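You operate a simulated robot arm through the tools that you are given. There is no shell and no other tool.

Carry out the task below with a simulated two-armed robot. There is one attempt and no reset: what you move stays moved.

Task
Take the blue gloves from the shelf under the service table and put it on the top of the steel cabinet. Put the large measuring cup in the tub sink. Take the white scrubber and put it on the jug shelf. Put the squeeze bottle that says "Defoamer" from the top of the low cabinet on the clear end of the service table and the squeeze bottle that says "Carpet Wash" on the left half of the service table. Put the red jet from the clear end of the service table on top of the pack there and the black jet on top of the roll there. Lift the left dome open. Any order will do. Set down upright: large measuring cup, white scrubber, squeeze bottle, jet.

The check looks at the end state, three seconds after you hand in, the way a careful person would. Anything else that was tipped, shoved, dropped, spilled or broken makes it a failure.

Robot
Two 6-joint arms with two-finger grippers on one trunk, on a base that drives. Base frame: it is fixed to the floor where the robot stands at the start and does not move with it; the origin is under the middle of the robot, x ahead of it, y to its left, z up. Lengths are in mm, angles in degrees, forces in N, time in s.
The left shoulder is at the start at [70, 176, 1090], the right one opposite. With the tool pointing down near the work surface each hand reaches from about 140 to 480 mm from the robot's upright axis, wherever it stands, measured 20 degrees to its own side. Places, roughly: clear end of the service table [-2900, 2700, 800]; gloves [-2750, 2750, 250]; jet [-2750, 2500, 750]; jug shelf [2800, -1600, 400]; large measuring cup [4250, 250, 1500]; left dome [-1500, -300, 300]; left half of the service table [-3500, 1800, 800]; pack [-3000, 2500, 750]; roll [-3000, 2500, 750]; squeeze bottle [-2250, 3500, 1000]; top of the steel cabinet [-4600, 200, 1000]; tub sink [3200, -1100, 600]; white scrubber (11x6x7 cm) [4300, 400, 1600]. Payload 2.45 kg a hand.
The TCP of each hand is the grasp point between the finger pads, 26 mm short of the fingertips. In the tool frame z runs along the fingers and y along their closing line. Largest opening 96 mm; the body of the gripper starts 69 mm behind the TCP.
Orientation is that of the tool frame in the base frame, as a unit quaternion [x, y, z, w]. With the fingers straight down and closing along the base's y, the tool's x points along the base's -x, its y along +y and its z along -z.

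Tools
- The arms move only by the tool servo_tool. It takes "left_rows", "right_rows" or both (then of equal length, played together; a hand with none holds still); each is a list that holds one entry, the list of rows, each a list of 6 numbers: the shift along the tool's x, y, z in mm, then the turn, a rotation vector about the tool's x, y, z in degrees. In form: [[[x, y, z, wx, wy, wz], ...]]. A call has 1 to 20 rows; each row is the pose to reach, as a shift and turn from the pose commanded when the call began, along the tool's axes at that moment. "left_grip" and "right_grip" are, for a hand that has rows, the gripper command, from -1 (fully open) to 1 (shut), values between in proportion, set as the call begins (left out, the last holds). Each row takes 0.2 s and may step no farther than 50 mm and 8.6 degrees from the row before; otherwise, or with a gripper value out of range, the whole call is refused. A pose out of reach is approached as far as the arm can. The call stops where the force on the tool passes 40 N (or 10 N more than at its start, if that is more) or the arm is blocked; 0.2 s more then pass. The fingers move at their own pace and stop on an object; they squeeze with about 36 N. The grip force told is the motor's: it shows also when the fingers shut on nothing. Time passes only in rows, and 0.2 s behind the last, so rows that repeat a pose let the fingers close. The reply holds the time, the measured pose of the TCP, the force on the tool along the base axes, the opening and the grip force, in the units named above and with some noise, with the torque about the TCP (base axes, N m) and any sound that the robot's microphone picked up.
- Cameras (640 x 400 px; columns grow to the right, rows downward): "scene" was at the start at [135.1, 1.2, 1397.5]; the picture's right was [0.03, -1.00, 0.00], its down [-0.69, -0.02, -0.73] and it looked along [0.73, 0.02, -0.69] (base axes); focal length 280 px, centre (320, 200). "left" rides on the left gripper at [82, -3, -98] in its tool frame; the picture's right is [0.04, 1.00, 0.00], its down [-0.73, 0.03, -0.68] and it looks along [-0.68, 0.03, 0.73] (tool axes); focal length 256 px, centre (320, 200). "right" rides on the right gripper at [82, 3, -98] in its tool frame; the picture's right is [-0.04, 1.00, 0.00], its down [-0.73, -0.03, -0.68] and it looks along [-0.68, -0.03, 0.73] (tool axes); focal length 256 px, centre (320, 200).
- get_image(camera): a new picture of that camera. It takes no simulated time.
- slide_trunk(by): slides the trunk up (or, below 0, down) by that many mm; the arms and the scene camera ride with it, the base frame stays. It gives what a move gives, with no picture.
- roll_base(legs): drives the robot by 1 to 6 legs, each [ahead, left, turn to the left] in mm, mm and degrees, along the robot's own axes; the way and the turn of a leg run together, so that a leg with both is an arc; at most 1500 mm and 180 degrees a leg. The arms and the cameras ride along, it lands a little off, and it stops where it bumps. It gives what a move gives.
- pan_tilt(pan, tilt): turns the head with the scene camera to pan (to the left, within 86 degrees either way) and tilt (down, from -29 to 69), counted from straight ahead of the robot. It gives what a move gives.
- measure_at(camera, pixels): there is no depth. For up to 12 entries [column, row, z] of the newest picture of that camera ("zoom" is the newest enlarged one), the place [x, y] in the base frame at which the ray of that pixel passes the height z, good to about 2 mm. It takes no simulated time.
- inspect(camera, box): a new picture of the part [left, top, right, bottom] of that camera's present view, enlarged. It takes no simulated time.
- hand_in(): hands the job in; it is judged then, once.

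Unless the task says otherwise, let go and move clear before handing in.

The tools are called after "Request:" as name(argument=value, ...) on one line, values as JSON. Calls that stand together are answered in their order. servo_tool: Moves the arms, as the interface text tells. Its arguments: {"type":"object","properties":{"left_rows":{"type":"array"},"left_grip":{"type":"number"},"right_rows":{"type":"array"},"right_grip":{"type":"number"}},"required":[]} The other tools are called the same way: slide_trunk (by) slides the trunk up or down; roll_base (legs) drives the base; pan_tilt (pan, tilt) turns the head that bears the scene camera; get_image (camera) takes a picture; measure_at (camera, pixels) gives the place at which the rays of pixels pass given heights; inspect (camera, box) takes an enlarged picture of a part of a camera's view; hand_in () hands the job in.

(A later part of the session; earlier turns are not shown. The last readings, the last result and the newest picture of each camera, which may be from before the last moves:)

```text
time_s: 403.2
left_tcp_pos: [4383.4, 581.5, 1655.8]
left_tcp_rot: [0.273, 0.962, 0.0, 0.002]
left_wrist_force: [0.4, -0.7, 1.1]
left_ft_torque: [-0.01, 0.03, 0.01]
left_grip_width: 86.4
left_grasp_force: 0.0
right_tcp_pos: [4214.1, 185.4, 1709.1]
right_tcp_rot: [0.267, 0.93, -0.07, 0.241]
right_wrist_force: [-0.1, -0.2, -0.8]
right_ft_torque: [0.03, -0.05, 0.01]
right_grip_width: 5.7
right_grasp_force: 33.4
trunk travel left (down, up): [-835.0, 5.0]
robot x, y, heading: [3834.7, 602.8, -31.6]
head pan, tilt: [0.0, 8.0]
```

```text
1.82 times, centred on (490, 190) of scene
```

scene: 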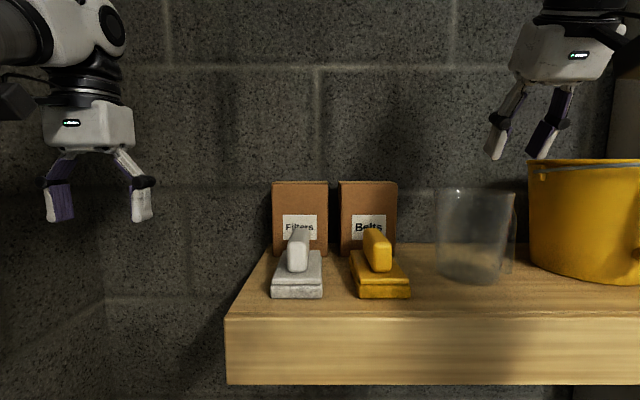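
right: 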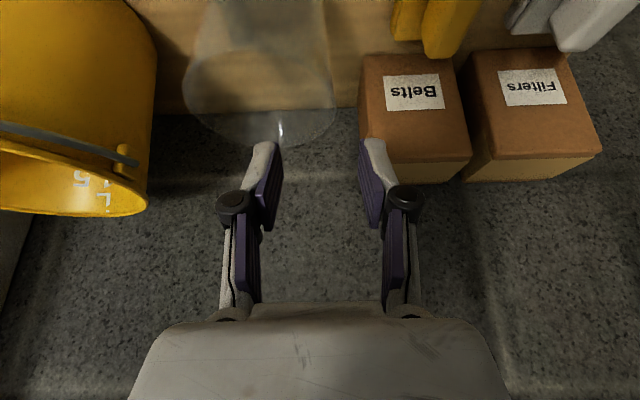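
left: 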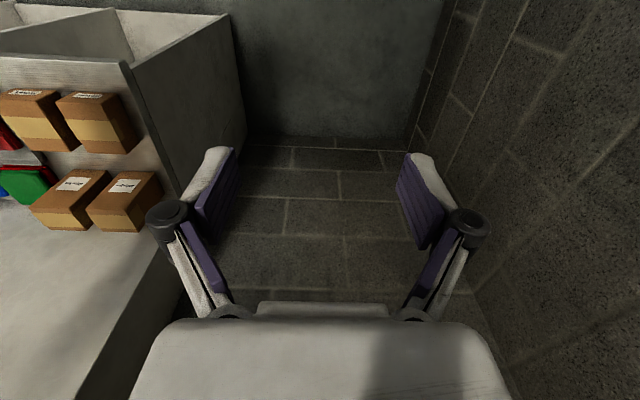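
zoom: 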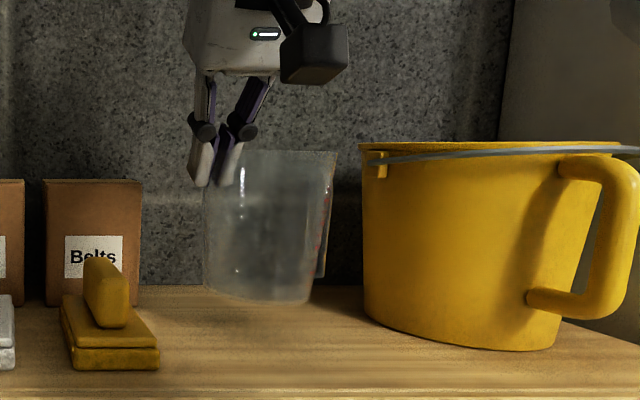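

The cup hangs upright from the right hand. I back the base away from the shelf.

Request:
roll_base(legs=[[-360, 0, 0]])

Request:
get_image(camera="scene")

Request:
get_image(camera="right")

```text
time_s: 405.5
left_tcp_pos: [4080.5, 769.6, 1653.4]
left_tcp_rot: [0.271, 0.963, 0.0, 0.001]
left_wrist_force: [-0.2, -0.6, -0.6]
left_ft_torque: [-0.01, 0.07, 0.0]
left_grip_width: 86.4
left_grasp_force: 0.0
right_tcp_pos: [3911.9, 371.3, 1707.0]
right_tcp_rot: [0.266, 0.931, -0.07, 0.239]
right_wrist_force: [0.8, 0.0, -1.1]
right_ft_torque: [0.04, -0.01, 0.0]
right_grip_width: 6.0
right_grasp_force: 32.5
trunk travel left (down, up): [-835.0, 5.0]
robot x, y, heading: [3526.8, 792.5, -31.7]
head pan, tilt: [0.0, 8.0]
```

```text
taken
```

scene: 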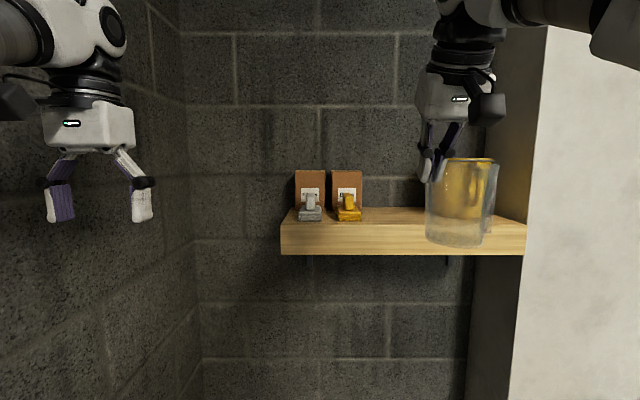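

```text
taken
```

right: 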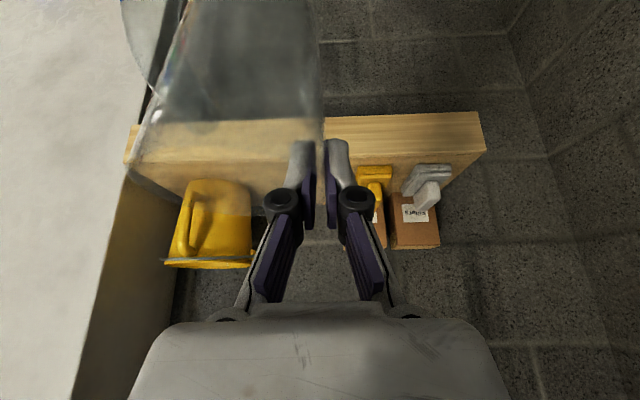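

I test whether the left hand can reach toward the centre line (for the scrubber) while the right holds the cup.

Request:
servo_tool(left_rows=[[[0, -30, -10, 0, -6, 0], [0, -60, -20, 0, -12, 0], [0, -90, -30, 0, -18, 0], [0, -120, -40, 0, -24, 0], [0, -150, -40, 0, -30, 0], [0, -190, -40, 0, -30, 0], [0, -225, -40, 0, -30, 0]]], left_grip=-0.2)

Request:
get_image(camera="scene")

Request:
get_image(camera="left")

```text
time_s: 407.1
left_tcp_pos: [3983.8, 564.8, 1702.0]
left_tcp_rot: [0.257, 0.935, -0.074, 0.235]
left_wrist_force: [0.7, 0.0, -0.4]
left_ft_torque: [-0.04, 0.08, -0.02]
left_grip_width: 57.6
left_grasp_force: 0.1
left hand out of reach, approached as far as the arm can: row 3, 4, 5, 6, 7
right_tcp_pos: [3908.1, 370.9, 1708.8]
right_tcp_rot: [0.266, 0.931, -0.07, 0.241]
right_wrist_force: [-1.0, -0.5, -0.9]
right_ft_torque: [0.1, -0.08, 0.02]
right_grip_width: 6.0
right_grasp_force: 32.8
trunk travel left (down, up): [-835.0, 5.0]
robot x, y, heading: [3527.7, 794.4, -31.3]
head pan, tilt: [0.0, 8.0]
```

```text
taken
```

scene: 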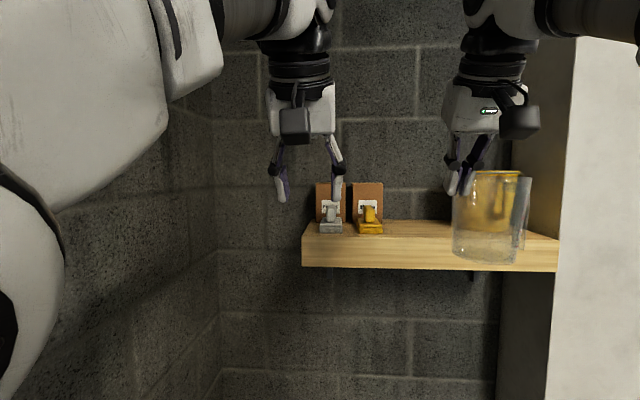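

```text
taken
```

left: 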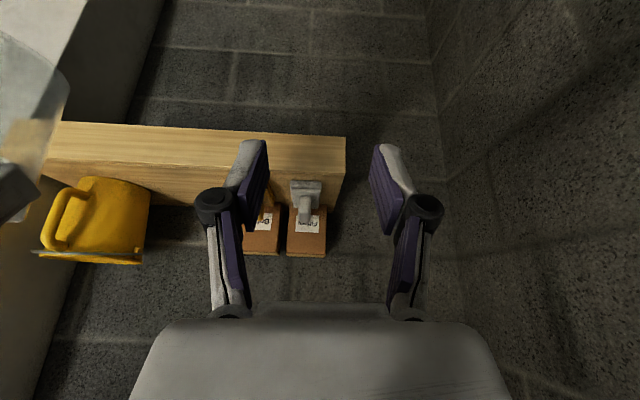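

The left hand reaches t≈2557. I drive forward 300 mm – the cup returns over its old free spot – and look at the scrubber.

Request:
roll_base(legs=[[300, 0, 0]])

Request:
get_image(camera="left")

Request:
get_image(camera="scene")

```text
time_s: 409.2
left_tcp_pos: [4242.6, 417.0, 1704.0]
left_tcp_rot: [0.253, 0.935, -0.075, 0.237]
left_wrist_force: [-1.5, 0.6, 0.7]
left_ft_torque: [0.03, -0.02, -0.02]
left_grip_width: 57.5
left_grasp_force: 0.1
right_tcp_pos: [4166.9, 223.3, 1710.9]
right_tcp_rot: [0.262, 0.932, -0.07, 0.242]
right_wrist_force: [0.2, 0.0, -1.5]
right_ft_torque: [0.02, -0.07, -0.03]
right_grip_width: 5.7
right_grasp_force: 33.4
trunk travel left (down, up): [-835.0, 5.0]
robot x, y, heading: [3787.6, 635.5, -30.9]
head pan, tilt: [0.0, 8.0]
```

```text
taken
```

left: 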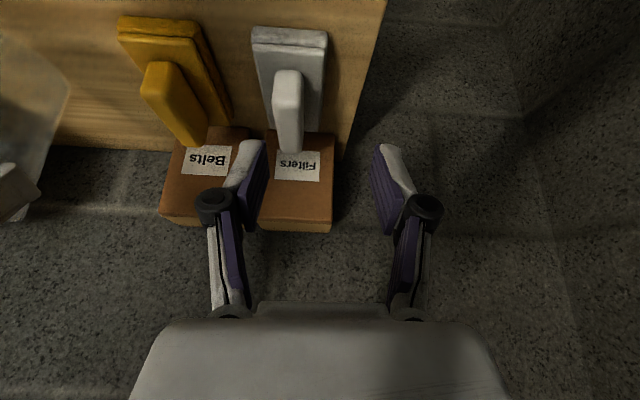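

```text
taken
```

scene: 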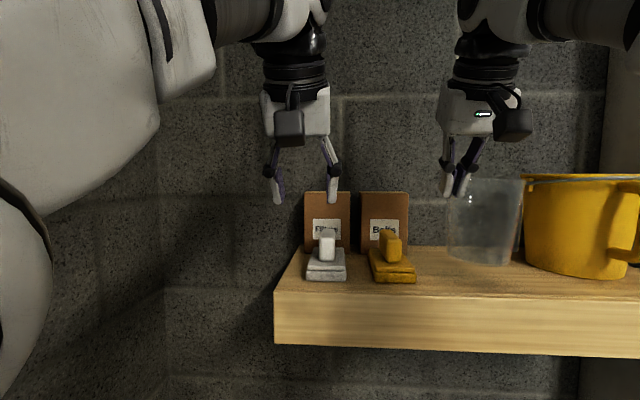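

Request:
inspect(camera="left", box=[220, 10, 360, 170])

Request:
inspect(camera="scene", box=[270, 180, 410, 300])

```text
2.50 times, centred on (290, 90) of left
```

zoom: 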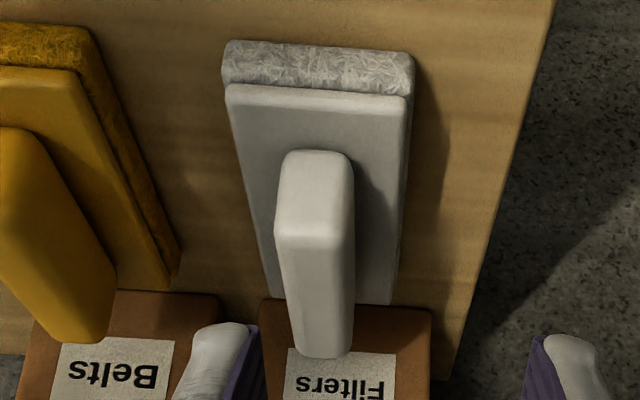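

```text
3.33 times, centred on (340, 240) of scene
```

zoom: 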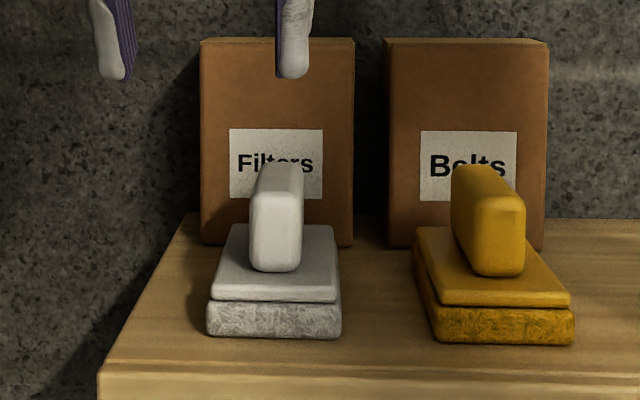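

Request:
measure_at(camera="left", pixels=[[288, 105.6, 1629], [290.8, 152, 1629], [288, 105.6, 1620], [272, 105, 1629], [304, 106, 1629], [285, 25, 1559]])

Request:
measure_at(camera="zoom", pixels=[[275, 337, 1559], [277, 190, 1629], [277, 190, 1620], [277, 166, 1629], [277, 166, 1635]])

```text
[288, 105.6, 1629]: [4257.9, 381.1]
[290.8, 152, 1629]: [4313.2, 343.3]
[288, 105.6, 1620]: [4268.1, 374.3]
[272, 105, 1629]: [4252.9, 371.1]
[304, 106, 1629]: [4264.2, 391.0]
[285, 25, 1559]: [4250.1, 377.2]
```

```text
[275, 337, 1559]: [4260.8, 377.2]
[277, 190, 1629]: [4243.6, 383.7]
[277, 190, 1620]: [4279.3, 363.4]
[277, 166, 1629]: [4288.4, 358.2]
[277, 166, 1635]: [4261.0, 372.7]
```

Handle of the white scrubber: n −3441…−3502, t≈2543, top z≈1625. I bring the left hand over it.

Request:
servo_tool(left_rows=[[[-25, -8, 14, 0, 0, 0], [-50, -15, 28, 0, 0, 0], [-73, -22, 42, 0, 0, 0], [-73, -22, 42, 0, 0, 0]]])

Request:
inspect(camera="left", box=[200, 0, 440, 200])

Request:
inspect(camera="scene", box=[230, 80, 430, 300])

```text
time_s: 410.2
left_tcp_pos: [4296.0, 377.2, 1689.4]
left_tcp_rot: [0.253, 0.935, -0.074, 0.236]
left_wrist_force: [0.3, 0.3, -0.1]
left_ft_torque: [0.01, 0.0, 0.01]
left_grip_width: 57.6
left_grasp_force: 0.1
left hand out of reach, approached as far as the arm can: row 2, 3, 4
right_tcp_pos: [4169.1, 221.5, 1709.5]
right_tcp_rot: [0.262, 0.932, -0.069, 0.241]
right_wrist_force: [0.0, -0.1, -0.6]
right_ft_torque: [0.0, -0.02, 0.0]
right_grip_width: 5.9
right_grasp_force: 33.0
trunk travel left (down, up): [-835.0, 5.0]
robot x, y, heading: [3789.4, 637.3, -31.0]
head pan, tilt: [0.0, 8.0]
```

```text
2.00 times, centred on (320, 100) of left
```

zoom: 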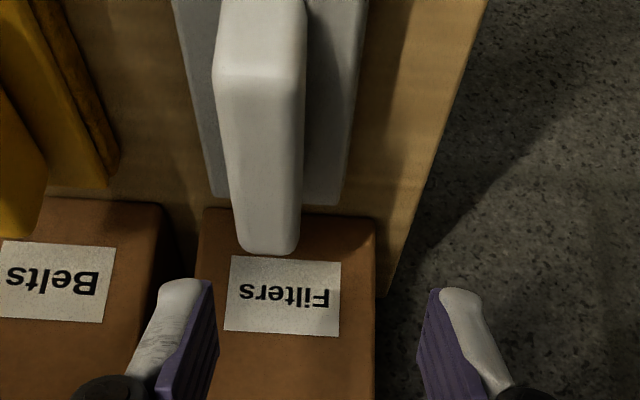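

```text
1.82 times, centred on (330, 190) of scene
```

zoom: 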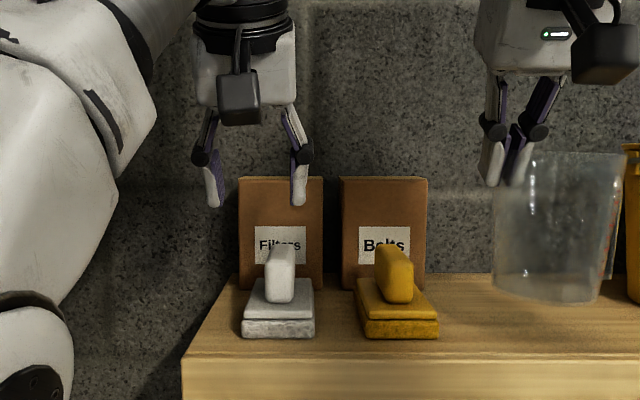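

The left hand can't go further right (t≈2560), but the 16 mm offset only means the scrubber gets centred when the fingers close. I descend to handle height.

Request:
servo_tool(left_rows=[[[12, 0, 21, 0, 0, 0], [24, 0, 42, 0, 0, 0], [33, 0, 57, 0, 0, 0], [33, 0, 57, 0, 0, 0]]], left_grip=-0.5)

Request:
inspect(camera="left", box=[180, 0, 460, 240])

Request:
inspect(camera="scene", box=[230, 120, 430, 320])

```text
time_s: 411.2
left_tcp_pos: [4297.6, 377.4, 1624.2]
left_tcp_rot: [0.251, 0.936, -0.078, 0.235]
left_wrist_force: [0.0, 0.0, 0.9]
left_ft_torque: [-0.02, -0.02, 0.02]
left_grip_width: 72.1
left_grasp_force: 0.1
right_tcp_pos: [4170.0, 221.8, 1709.4]
right_tcp_rot: [0.261, 0.932, -0.069, 0.241]
right_wrist_force: [-0.3, -0.8, -0.9]
right_ft_torque: [0.06, -0.02, 0.01]
right_grip_width: 5.9
right_grasp_force: 32.6
trunk travel left (down, up): [-835.0, 5.0]
robot x, y, heading: [3783.6, 639.4, -30.9]
head pan, tilt: [0.0, 8.0]
```

```text
1.67 times, centred on (320, 120) of left
```

zoom: 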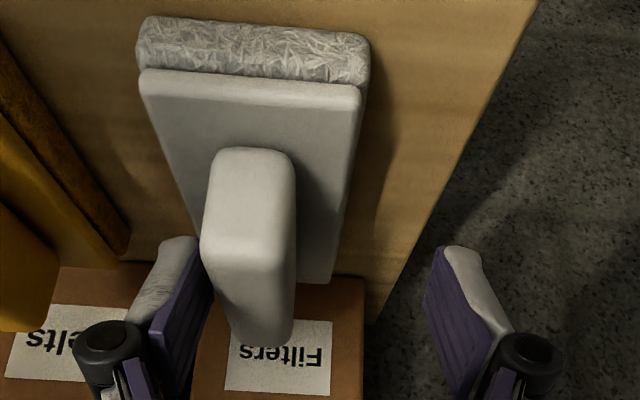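

```text
2.00 times, centred on (330, 220) of scene
```

zoom: 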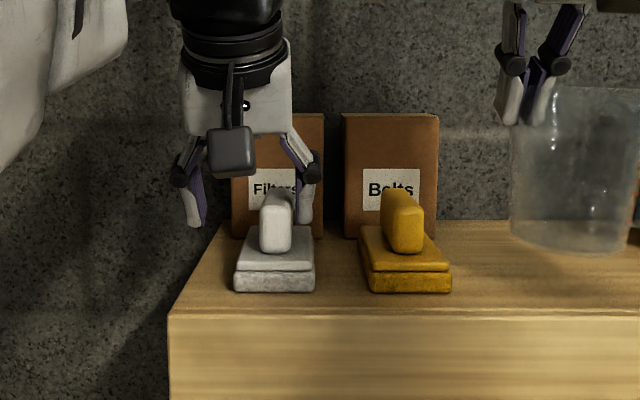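

Request:
servo_tool(left_rows=[[[0, 0, 0, 0, 0, 0], [0, 0, 0, 0, 0, 0], [0, 0, 0, 0, 0, 0], [0, 0, 0, 0, 0, 0]]], left_grip=1)

Request:
inspect(camera="left", box=[180, 0, 460, 240])

Request:
inspect(camera="scene", box=[230, 120, 430, 320])

```text
time_s: 412.2
left_tcp_pos: [4294.3, 378.5, 1625.9]
left_tcp_rot: [0.251, 0.936, -0.078, 0.236]
left_wrist_force: [-0.7, -0.5, 5.5]
left_ft_torque: [-0.02, -0.23, 0.03]
left_grip_width: 23.1
left_grasp_force: 35.5
right_tcp_pos: [4167.8, 221.8, 1710.1]
right_tcp_rot: [0.261, 0.932, -0.069, 0.242]
right_wrist_force: [0.7, 0.0, -0.9]
right_ft_torque: [0.02, 0.03, 0.01]
right_grip_width: 6.2
right_grasp_force: 33.4
trunk travel left (down, up): [-835.0, 5.0]
robot x, y, heading: [3783.6, 640.5, -31.1]
head pan, tilt: [0.0, 8.0]
```

```text
1.67 times, centred on (320, 120) of left
```

zoom: 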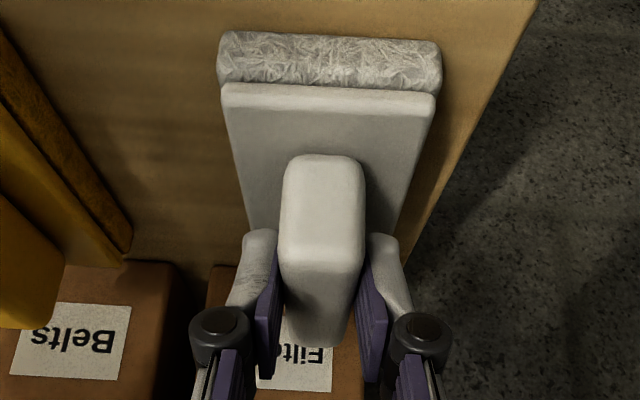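

```text
2.00 times, centred on (330, 220) of scene
```

zoom: 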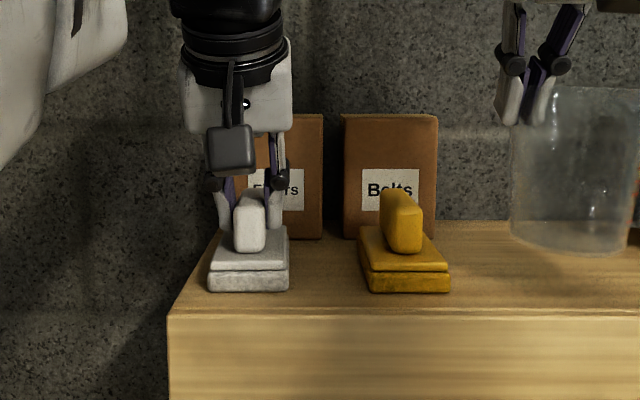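

The scrubber handle is gripped (23 mm). I lift 40 mm and check.

Request:
servo_tool(left_rows=[[[-4, 0, -7, 0, 0, 0], [-10, 0, -17, 0, 0, 0], [-16, 0, -28, 0, 0, 0], [-21, 0, -36, 0, 0, 0], [-21, 0, -36, 0, 0, 0]]])

Request:
inspect(camera="scene", box=[230, 100, 480, 320])

```text
time_s: 413.4
left_tcp_pos: [4295.8, 376.2, 1663.4]
left_tcp_rot: [0.252, 0.936, -0.074, 0.234]
left_wrist_force: [0.0, -0.2, -1.4]
left_ft_torque: [0.01, -0.01, 0.0]
left_grip_width: 23.1
left_grasp_force: 36.0
right_tcp_pos: [4170.1, 220.7, 1709.6]
right_tcp_rot: [0.262, 0.932, -0.069, 0.241]
right_wrist_force: [-0.2, -0.1, 0.3]
right_ft_torque: [0.02, -0.03, 0.03]
right_grip_width: 5.8
right_grasp_force: 33.1
trunk travel left (down, up): [-835.0, 5.0]
robot x, y, heading: [3787.0, 635.5, -30.8]
head pan, tilt: [0.0, 8.0]
```

```text
1.82 times, centred on (355, 210) of scene
```

zoom: 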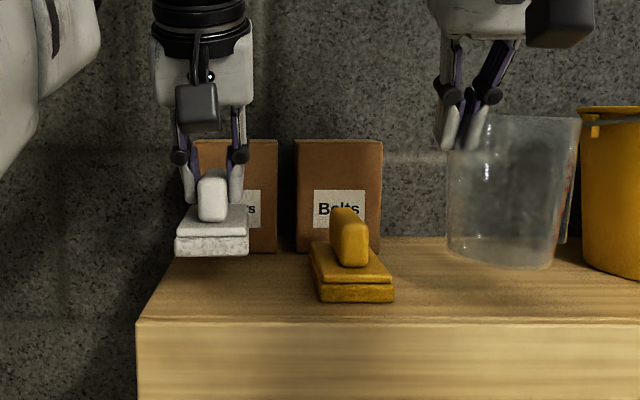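

Both objects are held. I back straight out 400 mm.

Request:
roll_base(legs=[[-400, 0, 0]])

Request:
get_image(camera="scene")

```text
time_s: 415.9
left_tcp_pos: [3955.6, 580.1, 1661.6]
left_tcp_rot: [0.251, 0.936, -0.074, 0.234]
left_wrist_force: [0.2, -0.4, -1.1]
left_ft_torque: [0.02, 0.06, -0.01]
left_grip_width: 23.2
left_grasp_force: 35.6
right_tcp_pos: [3830.2, 426.6, 1708.4]
right_tcp_rot: [0.26, 0.933, -0.069, 0.24]
right_wrist_force: [0.5, 0.1, -1.0]
right_ft_torque: [0.05, -0.02, -0.02]
right_grip_width: 6.1
right_grasp_force: 32.8
trunk travel left (down, up): [-835.0, 5.0]
robot x, y, heading: [3442.0, 844.0, -30.7]
head pan, tilt: [0.0, 8.0]
```

```text
taken
```

scene: 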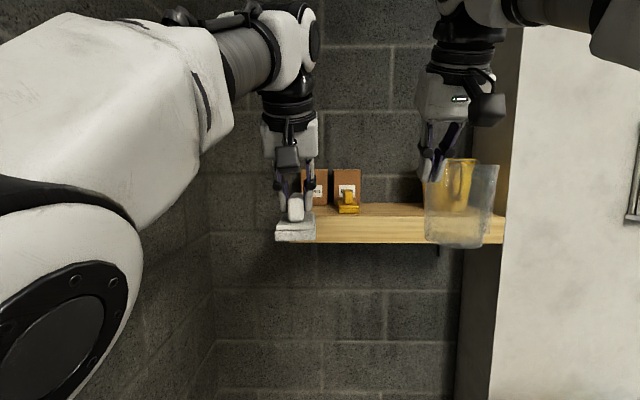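

I strafe right along the desk toward the sink, in two legs.

Request:
roll_base(legs=[[0, -700, -0.7], [0, -700, 0]])

Request:
pan_tilt(pan=-15, tilt=40)

Request:
get_image(camera="scene")

```text
time_s: 423.2
left_tcp_pos: [3239.9, -616.6, 1661.9]
left_tcp_rot: [0.25, 0.936, -0.075, 0.235]
left_wrist_force: [-0.4, 0.5, -0.7]
left_ft_torque: [-0.03, 0.01, 0.0]
left_grip_width: 23.2
left_grasp_force: 36.3
right_tcp_pos: [3116.7, -772.5, 1709.0]
right_tcp_rot: [0.257, 0.933, -0.069, 0.241]
right_wrist_force: [-0.8, -0.4, -0.4]
right_ft_torque: [0.03, 0.01, -0.02]
right_grip_width: 5.9
right_grasp_force: 33.3
trunk travel left (down, up): [-835.0, 5.0]
robot x, y, heading: [2726.2, -358.7, -30.4]
head pan, tilt: [0.0, 8.0]
```

```text
time_s: 424.1
left_tcp_pos: [3238.1, -618.1, 1662.1]
left_tcp_rot: [0.249, 0.936, -0.073, 0.236]
left_wrist_force: [0.3, 0.5, -1.5]
left_ft_torque: [0.03, 0.02, 0.0]
left_grip_width: 23.0
left_grasp_force: 36.0
right_tcp_pos: [3114.2, -774.7, 1709.0]
right_tcp_rot: [0.258, 0.933, -0.068, 0.241]
right_wrist_force: [-0.1, -0.2, -0.8]
right_ft_torque: [0.04, -0.01, 0.01]
right_grip_width: 6.0
right_grasp_force: 32.7
trunk travel left (down, up): [-835.0, 5.0]
robot x, y, heading: [2727.0, -363.2, -30.7]
head pan, tilt: [-15.0, 40.0]
```

```text
taken
```

scene: 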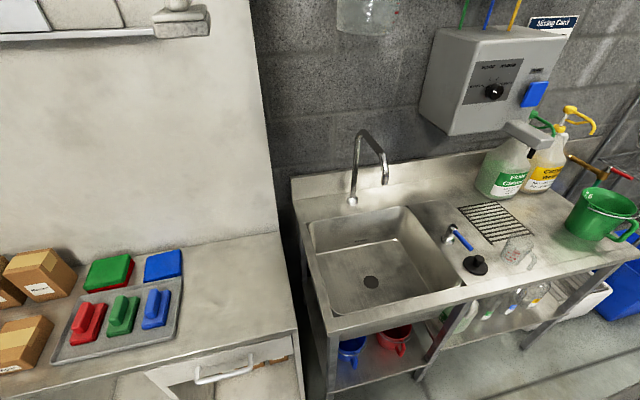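

The basin is clearly visible: drain at (372,283), faucet at (360,170). I measure its corners in this view, then lower the trunk for a second view.

Request:
measure_at(camera="scene", pixels=[[310, 222, 850], [403, 207, 850], [463, 285, 850], [320, 316, 850], [372, 283, 600], [372, 283, 650], [372, 283, 700], [355, 200, 870], [387, 183, 1100], [310, 222, 900], [463, 285, 900], [320, 316, 900]])

Request:
slide_trunk(by=-300)

Request:
pan_tilt(pan=-15, tilt=35)

Request:
get_image(camera="scene")

```text
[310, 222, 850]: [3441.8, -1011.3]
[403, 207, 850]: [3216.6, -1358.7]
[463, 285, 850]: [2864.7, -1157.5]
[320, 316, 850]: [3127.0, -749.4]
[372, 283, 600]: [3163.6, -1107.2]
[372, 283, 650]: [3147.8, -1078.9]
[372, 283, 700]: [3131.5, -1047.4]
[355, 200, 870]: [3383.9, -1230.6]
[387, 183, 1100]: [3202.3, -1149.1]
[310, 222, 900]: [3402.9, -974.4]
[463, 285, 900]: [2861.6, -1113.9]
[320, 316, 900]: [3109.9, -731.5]
```

```text
time_s: 427.1
left_tcp_pos: [3238.3, -618.3, 1363.7]
left_tcp_rot: [0.248, 0.937, -0.072, 0.235]
left_wrist_force: [-0.1, -1.5, -0.7]
left_ft_torque: [0.0, -0.01, -0.01]
left_grip_width: 22.8
left_grasp_force: 36.0
right_tcp_pos: [3114.4, -773.4, 1410.5]
right_tcp_rot: [0.257, 0.933, -0.068, 0.242]
right_wrist_force: [-0.1, -0.4, -1.4]
right_ft_torque: [0.02, -0.05, -0.01]
right_grip_width: 6.3
right_grasp_force: 32.7
trunk travel left (down, up): [-535.0, 305.0]
robot x, y, heading: [2724.2, -358.5, -30.4]
head pan, tilt: [-15.0, 40.0]
```

```text
time_s: 427.8
left_tcp_pos: [3238.9, -618.3, 1362.6]
left_tcp_rot: [0.25, 0.936, -0.074, 0.235]
left_wrist_force: [0.1, -0.1, -1.0]
left_ft_torque: [-0.01, 0.05, -0.05]
left_grip_width: 23.1
left_grasp_force: 36.1
right_tcp_pos: [3113.8, -773.4, 1409.5]
right_tcp_rot: [0.257, 0.933, -0.068, 0.242]
right_wrist_force: [-0.3, 0.3, -1.4]
right_ft_torque: [0.02, -0.02, 0.01]
right_grip_width: 6.0
right_grasp_force: 33.3
trunk travel left (down, up): [-535.0, 305.0]
robot x, y, heading: [2728.7, -359.2, -30.5]
head pan, tilt: [-15.0, 35.0]
```

```text
taken
```

scene: 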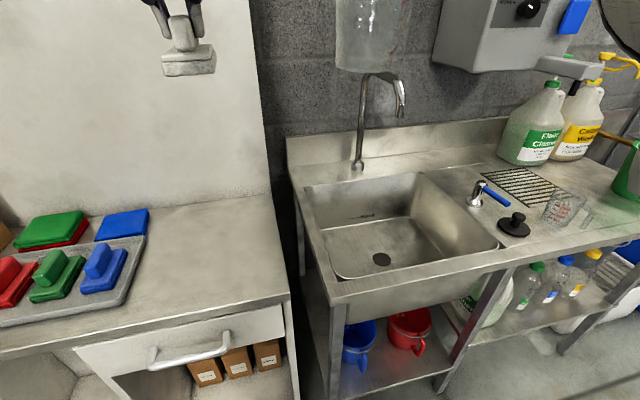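

Request:
measure_at(camera="scene", pixels=[[304, 186, 850], [304, 186, 900], [500, 246, 850], [500, 246, 900], [331, 281, 850], [331, 281, 900], [381, 259, 600], [381, 259, 650], [381, 259, 700], [418, 173, 850], [398, 100, 1100], [357, 168, 870]])

Request:
inspect(camera="scene", box=[280, 60, 520, 310])

```text
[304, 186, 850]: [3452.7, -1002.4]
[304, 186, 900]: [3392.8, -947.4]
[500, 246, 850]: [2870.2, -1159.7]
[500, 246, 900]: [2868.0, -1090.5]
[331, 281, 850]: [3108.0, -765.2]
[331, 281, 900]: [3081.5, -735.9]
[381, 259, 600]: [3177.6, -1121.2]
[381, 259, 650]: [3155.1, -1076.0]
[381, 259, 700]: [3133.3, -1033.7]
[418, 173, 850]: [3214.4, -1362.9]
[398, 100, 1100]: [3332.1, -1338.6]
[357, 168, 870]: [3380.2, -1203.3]
```

```text
1.60 times, centred on (400, 185) of scene
```

zoom: 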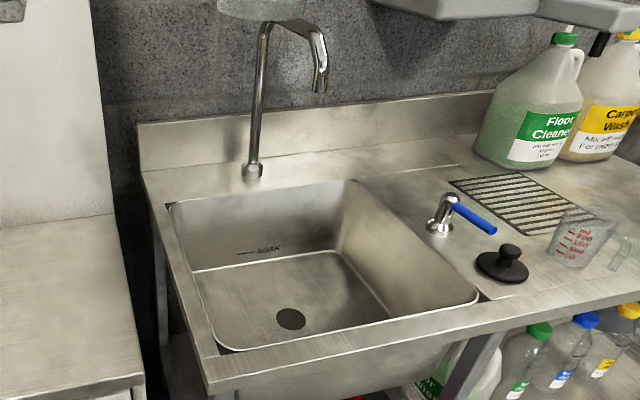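

Rim z≈852, bottom z≈655; basin n −3053…−3460, t 508–950, drain at (n −3246, t 722). I spread the left hand a bit outward and move the base to put the cup over the basin.

Request:
servo_tool(left_rows=[[[0, 35, 0, 0, 0, 0], [0, 70, 0, 0, 0, 0], [0, 105, 0, 0, 0, 0], [0, 130, 0, 0, 0, 0]]])

Request:
roll_base(legs=[[0, -262, -0.6], [40, 0, 0]])

Request:
pan_tilt(pan=-15, tilt=48)

Request:
get_image(camera="scene")

Request:
get_image(camera="right")

```text
time_s: 428.8
left_tcp_pos: [3302.6, -505.5, 1359.6]
left_tcp_rot: [0.25, 0.936, -0.074, 0.236]
left_wrist_force: [0.0, -0.1, -1.5]
left_ft_torque: [0.03, 0.03, 0.0]
left_grip_width: 22.9
left_grasp_force: 35.5
right_tcp_pos: [3113.8, -773.8, 1409.8]
right_tcp_rot: [0.258, 0.933, -0.07, 0.241]
right_wrist_force: [0.1, -0.5, -0.5]
right_ft_torque: [0.01, -0.04, -0.02]
right_grip_width: 6.1
right_grasp_force: 32.7
trunk travel left (down, up): [-535.0, 305.0]
robot x, y, heading: [2723.8, -358.2, -30.7]
head pan, tilt: [-15.0, 35.0]
```

```text
time_s: 431.1
left_tcp_pos: [3198.7, -756.9, 1362.4]
left_tcp_rot: [0.255, 0.935, -0.076, 0.236]
left_wrist_force: [0.2, -0.2, -0.9]
left_ft_torque: [-0.03, 0.0, -0.03]
left_grip_width: 23.1
left_grasp_force: 36.0
right_tcp_pos: [3007.2, -1018.7, 1411.6]
right_tcp_rot: [0.264, 0.931, -0.071, 0.242]
right_wrist_force: [-0.6, 0.6, -0.5]
right_ft_torque: [-0.02, -0.01, -0.06]
right_grip_width: 6.0
right_grasp_force: 33.5
trunk travel left (down, up): [-535.0, 305.0]
robot x, y, heading: [2630.1, -602.8, -31.2]
head pan, tilt: [-15.0, 35.0]
```

```text
time_s: 431.9
left_tcp_pos: [3202.9, -759.6, 1359.6]
left_tcp_rot: [0.256, 0.935, -0.076, 0.235]
left_wrist_force: [1.2, 0.3, -1.2]
left_ft_torque: [0.02, 0.05, -0.01]
left_grip_width: 23.1
left_grasp_force: 36.4
right_tcp_pos: [3011.7, -1024.0, 1409.1]
right_tcp_rot: [0.264, 0.931, -0.07, 0.241]
right_wrist_force: [-0.4, -0.3, -1.0]
right_ft_torque: [0.06, -0.04, 0.0]
right_grip_width: 6.0
right_grasp_force: 32.5
trunk travel left (down, up): [-535.0, 305.0]
robot x, y, heading: [2624.5, -606.3, -31.2]
head pan, tilt: [-15.0, 48.0]
```

```text
taken
```

scene: 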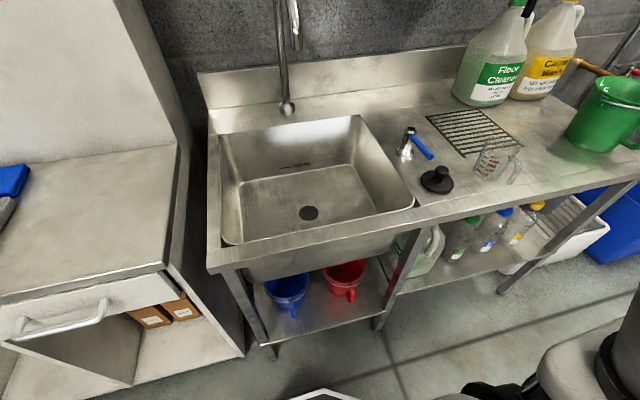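

```text
taken
```

right: 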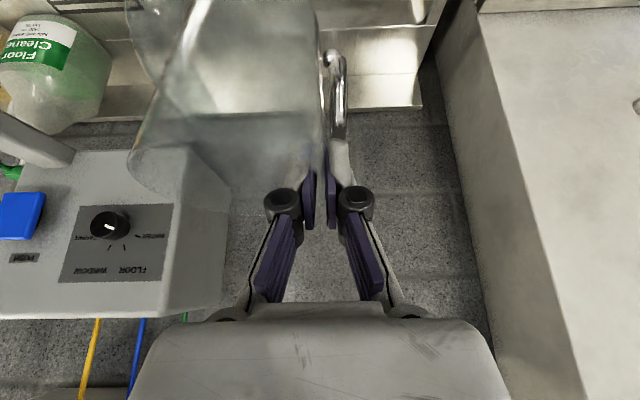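

The cup is over the right half of the basin (t≈650). I move it 69 mm forward and then straight down in stages.

Request:
servo_tool(right_rows=[[[-30, 0, 17, 0, 0, 0], [-60, 0, 34.5, 0, 0, 0], [-38, 0, 72.5, 0, 0, 0], [-16, 0, 110.5, 0, 0, 0], [6, 0, 148.5, 0, 0, 0], [28, 0, 186.5, 0, 0, 0], [50, 0, 224.5, 0, 0, 0], [72, 0, 262.5, 0, 0, 0], [94, 0, 300.5, 0, 0, 0], [116, 0, 338.5, 0, 0, 0], [116, 0, 338.5, 0, 0, 0]]])

Request:
get_image(camera="scene")

Request:
get_image(camera="right")

```text
time_s: 434.3
left_tcp_pos: [3200.5, -757.8, 1360.4]
left_tcp_rot: [0.255, 0.935, -0.076, 0.235]
left_wrist_force: [-0.2, -0.3, -0.9]
left_ft_torque: [-0.02, -0.01, -0.01]
left_grip_width: 23.1
left_grasp_force: 36.4
right_tcp_pos: [3062.3, -1057.3, 1057.6]
right_tcp_rot: [0.263, 0.931, -0.07, 0.241]
right_wrist_force: [0.3, 0.2, -1.6]
right_ft_torque: [0.0, -0.01, 0.04]
right_grip_width: 6.1
right_grasp_force: 33.3
right hand out of reach, approached as far as the arm can: row 2
trunk travel left (down, up): [-535.0, 305.0]
robot x, y, heading: [2629.5, -606.3, -31.1]
head pan, tilt: [-15.0, 48.0]
```

```text
taken
```

scene: 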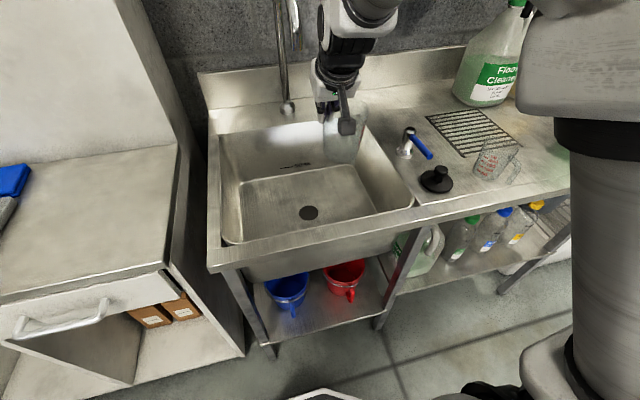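

```text
taken
```

right: 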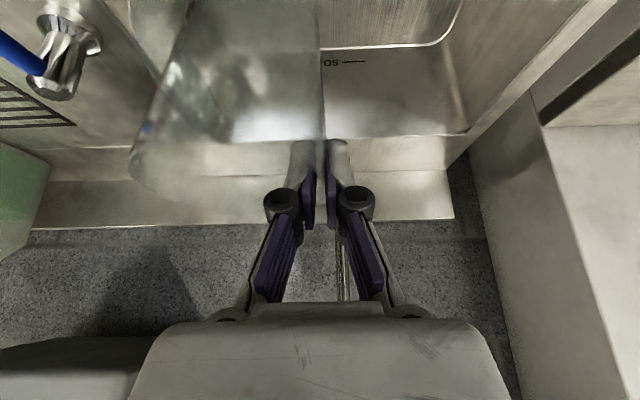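

Request:
measure_at(camera="scene", pixels=[[297, 47, 1000], [297, 47, 1050], [297, 47, 1100], [287, 107, 862], [330, 165, 790], [345, 160, 940]])

Request:
inspect(camera="scene", box=[230, 0, 450, 240])

```text
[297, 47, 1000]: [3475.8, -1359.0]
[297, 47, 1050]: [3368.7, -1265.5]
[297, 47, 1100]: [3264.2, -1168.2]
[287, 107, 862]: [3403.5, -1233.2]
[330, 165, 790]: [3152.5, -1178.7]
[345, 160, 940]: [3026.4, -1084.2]
```

```text
1.67 times, centred on (340, 120) of scene
```

zoom: 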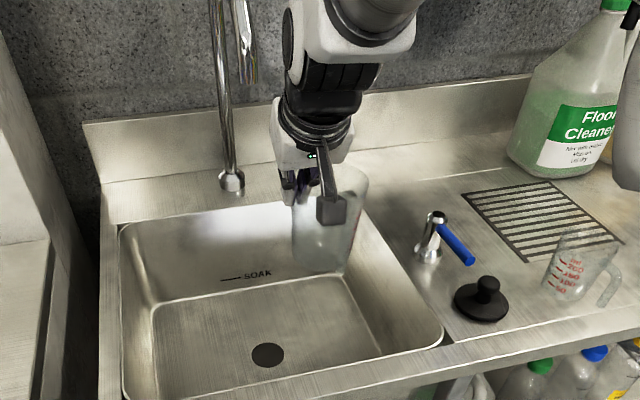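

The spout is well behind the hand (n≈−3450). I lower the cup further into the basin.

Request:
servo_tool(right_rows=[[[21.5, 0, 37, 0, 0, 0], [43, 0, 74.5, 0, 0, 0], [64.5, 0, 112, 0, 0, 0], [86, 0, 149, 0, 0, 0], [107.5, 0, 186, 0, 0, 0], [125, 0, 216.5, 0, 0, 0], [125, 0, 216.5, 0, 0, 0]]])

Request:
inspect(camera="scene", box=[200, 40, 440, 280])

Request:
get_image(camera="right")

```text
time_s: 435.8
left_tcp_pos: [3201.4, -758.2, 1360.3]
left_tcp_rot: [0.256, 0.935, -0.076, 0.235]
left_wrist_force: [0.9, -0.6, -1.5]
left_ft_torque: [0.01, 0.03, 0.0]
left_grip_width: 23.2
left_grasp_force: 35.7
right_tcp_pos: [3058.1, -1057.1, 814.4]
right_tcp_rot: [0.238, 0.939, -0.077, 0.237]
right_wrist_force: [-9.3, -0.7, 15.5]
right_ft_torque: [0.94, 1.49, 0.64]
right_grip_width: 5.7
right_grasp_force: 33.1
trunk travel left (down, up): [-535.0, 305.0]
robot x, y, heading: [2629.7, -606.1, -31.4]
head pan, tilt: [-15.0, 48.0]
stopped in row 7 (right hand): the force on the tool passed its limit at 94 N (the readings are from after the stop); the commanded pose is now the measured one
```

```text
1.67 times, centred on (320, 160) of scene
```

zoom: 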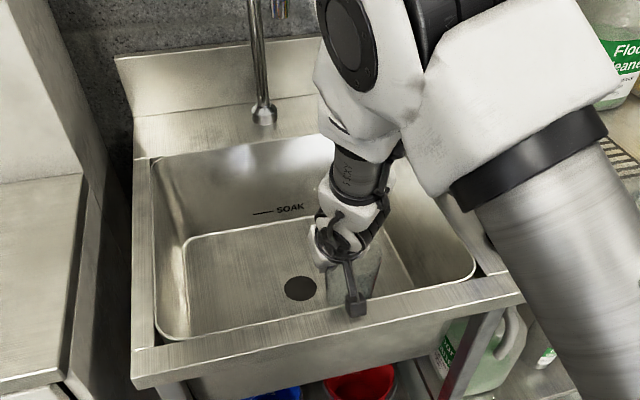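

```text
taken
```

right: 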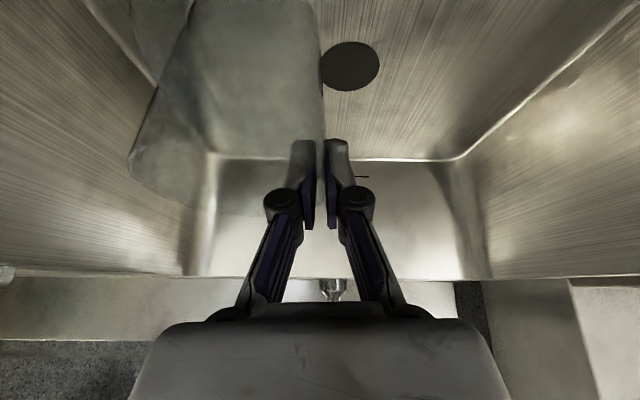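

The hand camera touched the basin's front rim (94 N spike), so I stop, raise 35 mm, level the tool again and shift the cup 65 mm further back before lowering.

Request:
servo_tool(right_rows=[[[-10, 0, -17, 0, 0, 0], [-20, 0, -34, 0.9, -0.5, 1.5], [-30, 0, -52, 1.8, -1.1, 3.1], [-30, 0, -52, 1.8, -1.1, 3.1]]])

Request:
inspect(camera="scene", box=[200, 40, 440, 280])

Request:
get_image(camera="right")

```text
time_s: 436.8
left_tcp_pos: [3202.6, -759.5, 1359.5]
left_tcp_rot: [0.257, 0.934, -0.076, 0.235]
left_wrist_force: [0.1, -0.1, -0.1]
left_ft_torque: [0.01, -0.01, 0.03]
left_grip_width: 23.0
left_grasp_force: 36.1
right_tcp_pos: [3060.1, -1058.6, 872.4]
right_tcp_rot: [0.272, 0.927, -0.082, 0.243]
right_wrist_force: [-0.3, 0.7, -0.4]
right_ft_torque: [0.09, -0.03, 0.0]
right_grip_width: 5.7
right_grasp_force: 32.8
trunk travel left (down, up): [-535.0, 305.0]
robot x, y, heading: [2629.7, -607.2, -31.4]
head pan, tilt: [-15.0, 48.0]
```

```text
1.67 times, centred on (320, 160) of scene
```

zoom: 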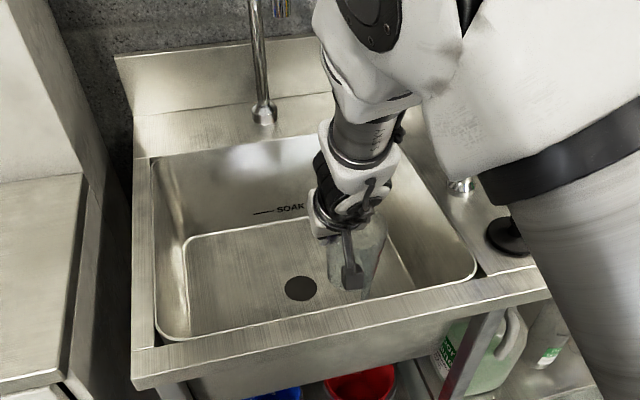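

```text
taken
```

right: 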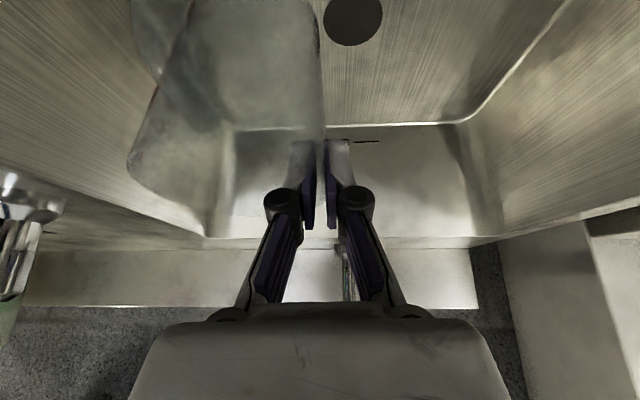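

Request:
servo_tool(right_rows=[[[-28, 0, 16, -0.6, 0, 0], [-56, 0, 32.5, -1.3, 0, 0], [-41, 0, 58.5, -1.3, 0, 0], [-26, 0, 84.5, -1.3, 0, 0], [-21, 0, 93, -1.3, 0, 0], [-21, 0, 93, -1.3, 0, 0]]])

Request:
inspect(camera="scene", box=[200, 40, 440, 280])

Request:
get_image(camera="right")

```text
time_s: 438.1
left_tcp_pos: [3202.8, -760.1, 1359.7]
left_tcp_rot: [0.255, 0.935, -0.075, 0.233]
left_wrist_force: [0.1, 0.1, -0.1]
left_ft_torque: [-0.01, 0.0, 0.02]
left_grip_width: 23.0
left_grasp_force: 35.5
right_tcp_pos: [3115.6, -1093.5, 802.7]
right_tcp_rot: [0.266, 0.929, -0.075, 0.245]
right_wrist_force: [0.2, 0.0, 0.5]
right_ft_torque: [0.03, -0.04, -0.02]
right_grip_width: 6.0
right_grasp_force: 32.5
right hand out of reach, approached as far as the arm can: row 5
trunk travel left (down, up): [-535.0, 305.0]
robot x, y, heading: [2627.6, -607.3, -31.3]
head pan, tilt: [-15.0, 48.0]
```

```text
1.67 times, centred on (320, 160) of scene
```

zoom: 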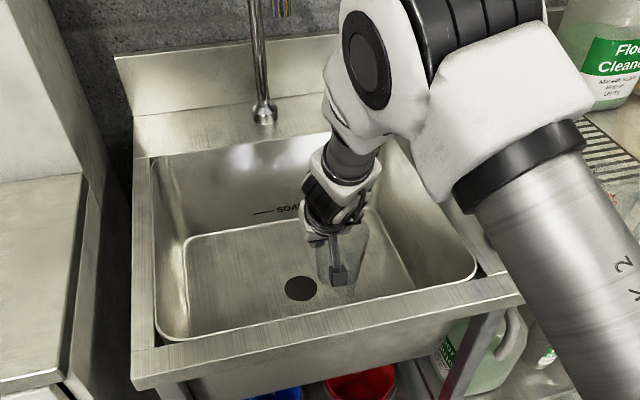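

```text
taken
```

right: 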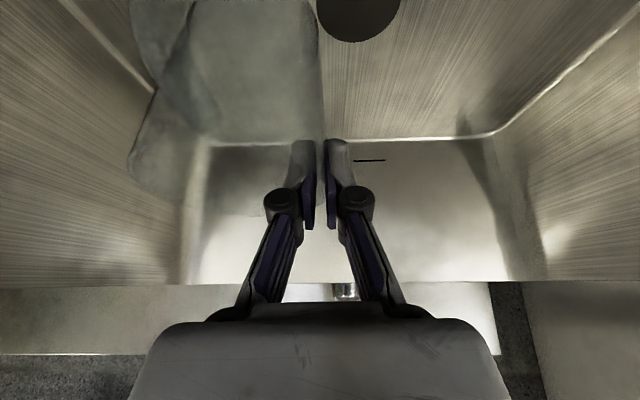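

Request:
servo_tool(right_rows=[[[2.5, 0, 4.3, 0, 0, 0], [5, 0, 8.7, 0, 0, 0], [7.5, 0, 13, 0, 0, 0], [7.5, 0, 13, 0, 0, 0]]])

```text
time_s: 439.1
left_tcp_pos: [3203.4, -759.1, 1359.2]
left_tcp_rot: [0.255, 0.935, -0.075, 0.233]
left_wrist_force: [0.0, 0.6, -1.2]
left_ft_torque: [0.0, 0.01, 0.05]
left_grip_width: 23.1
left_grasp_force: 36.3
right_tcp_pos: [3117.3, -1091.2, 794.1]
right_tcp_rot: [0.266, 0.93, -0.072, 0.246]
right_wrist_force: [-0.4, -0.2, -0.4]
right_ft_torque: [0.07, 0.01, 0.0]
right_grip_width: 6.0
right_grasp_force: 33.2
right hand out of reach, approached as far as the arm can: row 1, 2, 3, 4
trunk travel left (down, up): [-535.0, 305.0]
robot x, y, heading: [2630.5, -605.0, -31.5]
head pan, tilt: [-15.0, 48.0]
```

The arm is at a joint limit, so I lower the trunk gently instead.

Request:
slide_trunk(by=-12)

Request:
slide_trunk(by=-6)

```text
time_s: 439.8
left_tcp_pos: [3202.0, -759.3, 1346.2]
left_tcp_rot: [0.255, 0.935, -0.076, 0.235]
left_wrist_force: [-0.1, 0.6, -1.0]
left_ft_torque: [0.02, -0.01, 0.0]
left_grip_width: 23.2
left_grasp_force: 35.9
right_tcp_pos: [3115.6, -1091.3, 781.5]
right_tcp_rot: [0.265, 0.93, -0.072, 0.245]
right_wrist_force: [-0.4, 0.5, -1.4]
right_ft_torque: [0.03, -0.03, 0.0]
right_grip_width: 6.3
right_grasp_force: 33.1
trunk travel left (down, up): [-523.0, 317.0]
robot x, y, heading: [2631.1, -603.8, -31.3]
head pan, tilt: [-15.0, 48.0]
```

```text
time_s: 440.3
left_tcp_pos: [3202.2, -759.2, 1342.0]
left_tcp_rot: [0.255, 0.935, -0.076, 0.234]
left_wrist_force: [0.4, 0.3, -0.1]
left_ft_torque: [0.01, 0.03, -0.01]
left_grip_width: 23.3
left_grasp_force: 35.6
right_tcp_pos: [3115.9, -1090.5, 776.5]
right_tcp_rot: [0.265, 0.93, -0.072, 0.245]
right_wrist_force: [0.2, 0.3, -1.4]
right_ft_torque: [0.04, -0.02, 0.02]
right_grip_width: 6.0
right_grasp_force: 33.3
trunk travel left (down, up): [-517.0, 323.0]
robot x, y, heading: [2626.0, -608.8, -31.3]
head pan, tilt: [-15.0, 48.0]
```

Request:
slide_trunk(by=-6)

Request:
inspect(camera="scene", box=[260, 100, 420, 260])

```text
time_s: 440.9
left_tcp_pos: [3204.5, -759.8, 1336.7]
left_tcp_rot: [0.255, 0.935, -0.075, 0.235]
left_wrist_force: [-0.3, 0.8, -0.5]
left_ft_torque: [0.02, -0.03, -0.04]
left_grip_width: 23.0
left_grasp_force: 36.1
right_tcp_pos: [3115.5, -1091.2, 769.3]
right_tcp_rot: [0.265, 0.93, -0.071, 0.244]
right_wrist_force: [0.1, 0.0, -1.3]
right_ft_torque: [0.04, -0.01, 0.0]
right_grip_width: 6.1
right_grasp_force: 32.8
trunk travel left (down, up): [-511.0, 329.0]
robot x, y, heading: [2629.9, -606.5, -31.3]
head pan, tilt: [-15.0, 48.0]
```

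```text
2.50 times, centred on (340, 180) of scene
```

zoom: 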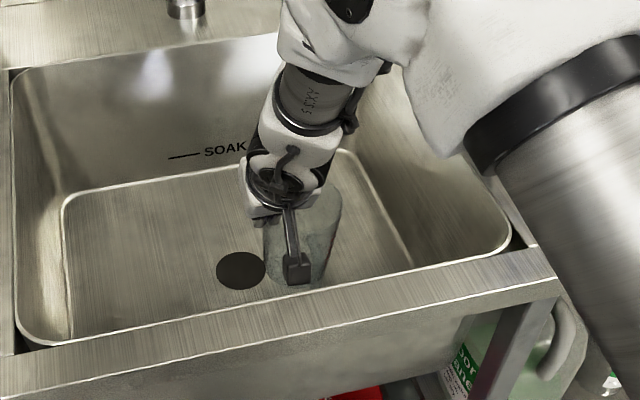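

Request:
slide_trunk(by=-5)

Request:
slide_trunk(by=-4)

```text
time_s: 441.4
left_tcp_pos: [3201.9, -758.2, 1330.3]
left_tcp_rot: [0.255, 0.935, -0.074, 0.234]
left_wrist_force: [0.1, -1.3, -0.6]
left_ft_torque: [0.01, 0.0, -0.02]
left_grip_width: 23.0
left_grasp_force: 36.2
right_tcp_pos: [3116.5, -1091.2, 764.2]
right_tcp_rot: [0.265, 0.93, -0.072, 0.245]
right_wrist_force: [0.2, -0.9, -1.3]
right_ft_torque: [0.03, -0.01, 0.01]
right_grip_width: 5.9
right_grasp_force: 32.8
trunk travel left (down, up): [-506.0, 334.0]
robot x, y, heading: [2630.1, -605.4, -31.3]
head pan, tilt: [-15.0, 48.0]
```

```text
time_s: 441.9
left_tcp_pos: [3202.7, -758.2, 1326.4]
left_tcp_rot: [0.256, 0.935, -0.075, 0.235]
left_wrist_force: [0.2, 0.4, -1.3]
left_ft_torque: [0.0, -0.01, -0.01]
left_grip_width: 22.9
left_grasp_force: 36.2
right_tcp_pos: [3116.2, -1090.4, 763.6]
right_tcp_rot: [0.264, 0.93, -0.073, 0.246]
right_wrist_force: [0.9, 3.2, 10.9]
right_ft_torque: [-0.15, 0.44, -0.08]
right_grip_width: 6.2
right_grasp_force: 32.8
trunk travel left (down, up): [-502.0, 338.0]
robot x, y, heading: [2628.3, -607.2, -31.2]
head pan, tilt: [-15.0, 48.0]
```

Contact at TCP z≈764 (11 N): the cup stands on the basin floor. I open the fingers a little.

Request:
servo_tool(right_rows=[[[0, 0, 0, 0, 0, 0], [0, 0, 0, 0, 0, 0], [0, 0, 0, 0, 0, 0]]], right_grip=0.35)

Request:
get_image(camera="right")

Request:
inspect(camera="scene", box=[260, 100, 420, 260])

```text
time_s: 442.7
left_tcp_pos: [3202.7, -758.9, 1326.1]
left_tcp_rot: [0.257, 0.935, -0.076, 0.234]
left_wrist_force: [0.3, -0.1, -0.9]
left_ft_torque: [-0.03, 0.03, -0.04]
left_grip_width: 23.1
left_grasp_force: 36.1
right_tcp_pos: [3117.5, -1091.9, 759.7]
right_tcp_rot: [0.264, 0.93, -0.072, 0.245]
right_wrist_force: [-0.7, -0.5, -0.2]
right_ft_torque: [0.01, -0.02, 0.01]
right_grip_width: 31.3
right_grasp_force: 0.1
trunk travel left (down, up): [-502.0, 338.0]
robot x, y, heading: [2625.3, -605.6, -31.4]
head pan, tilt: [-15.0, 48.0]
```

```text
taken
```

right: 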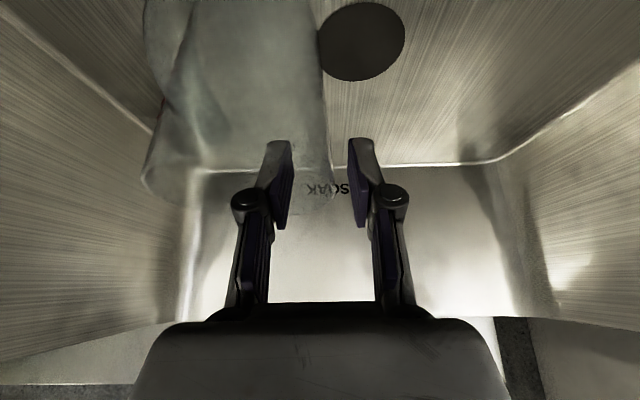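

```text
2.50 times, centred on (340, 180) of scene
```

zoom: 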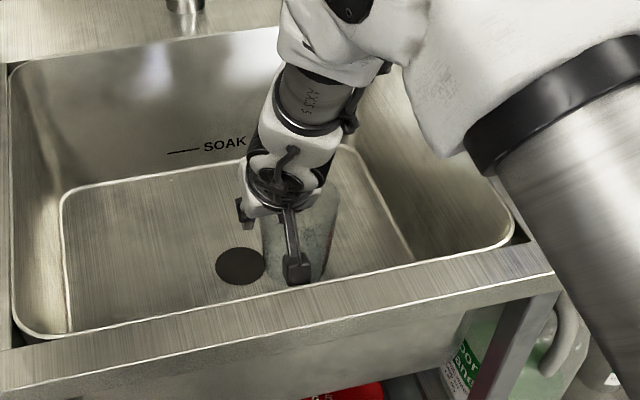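

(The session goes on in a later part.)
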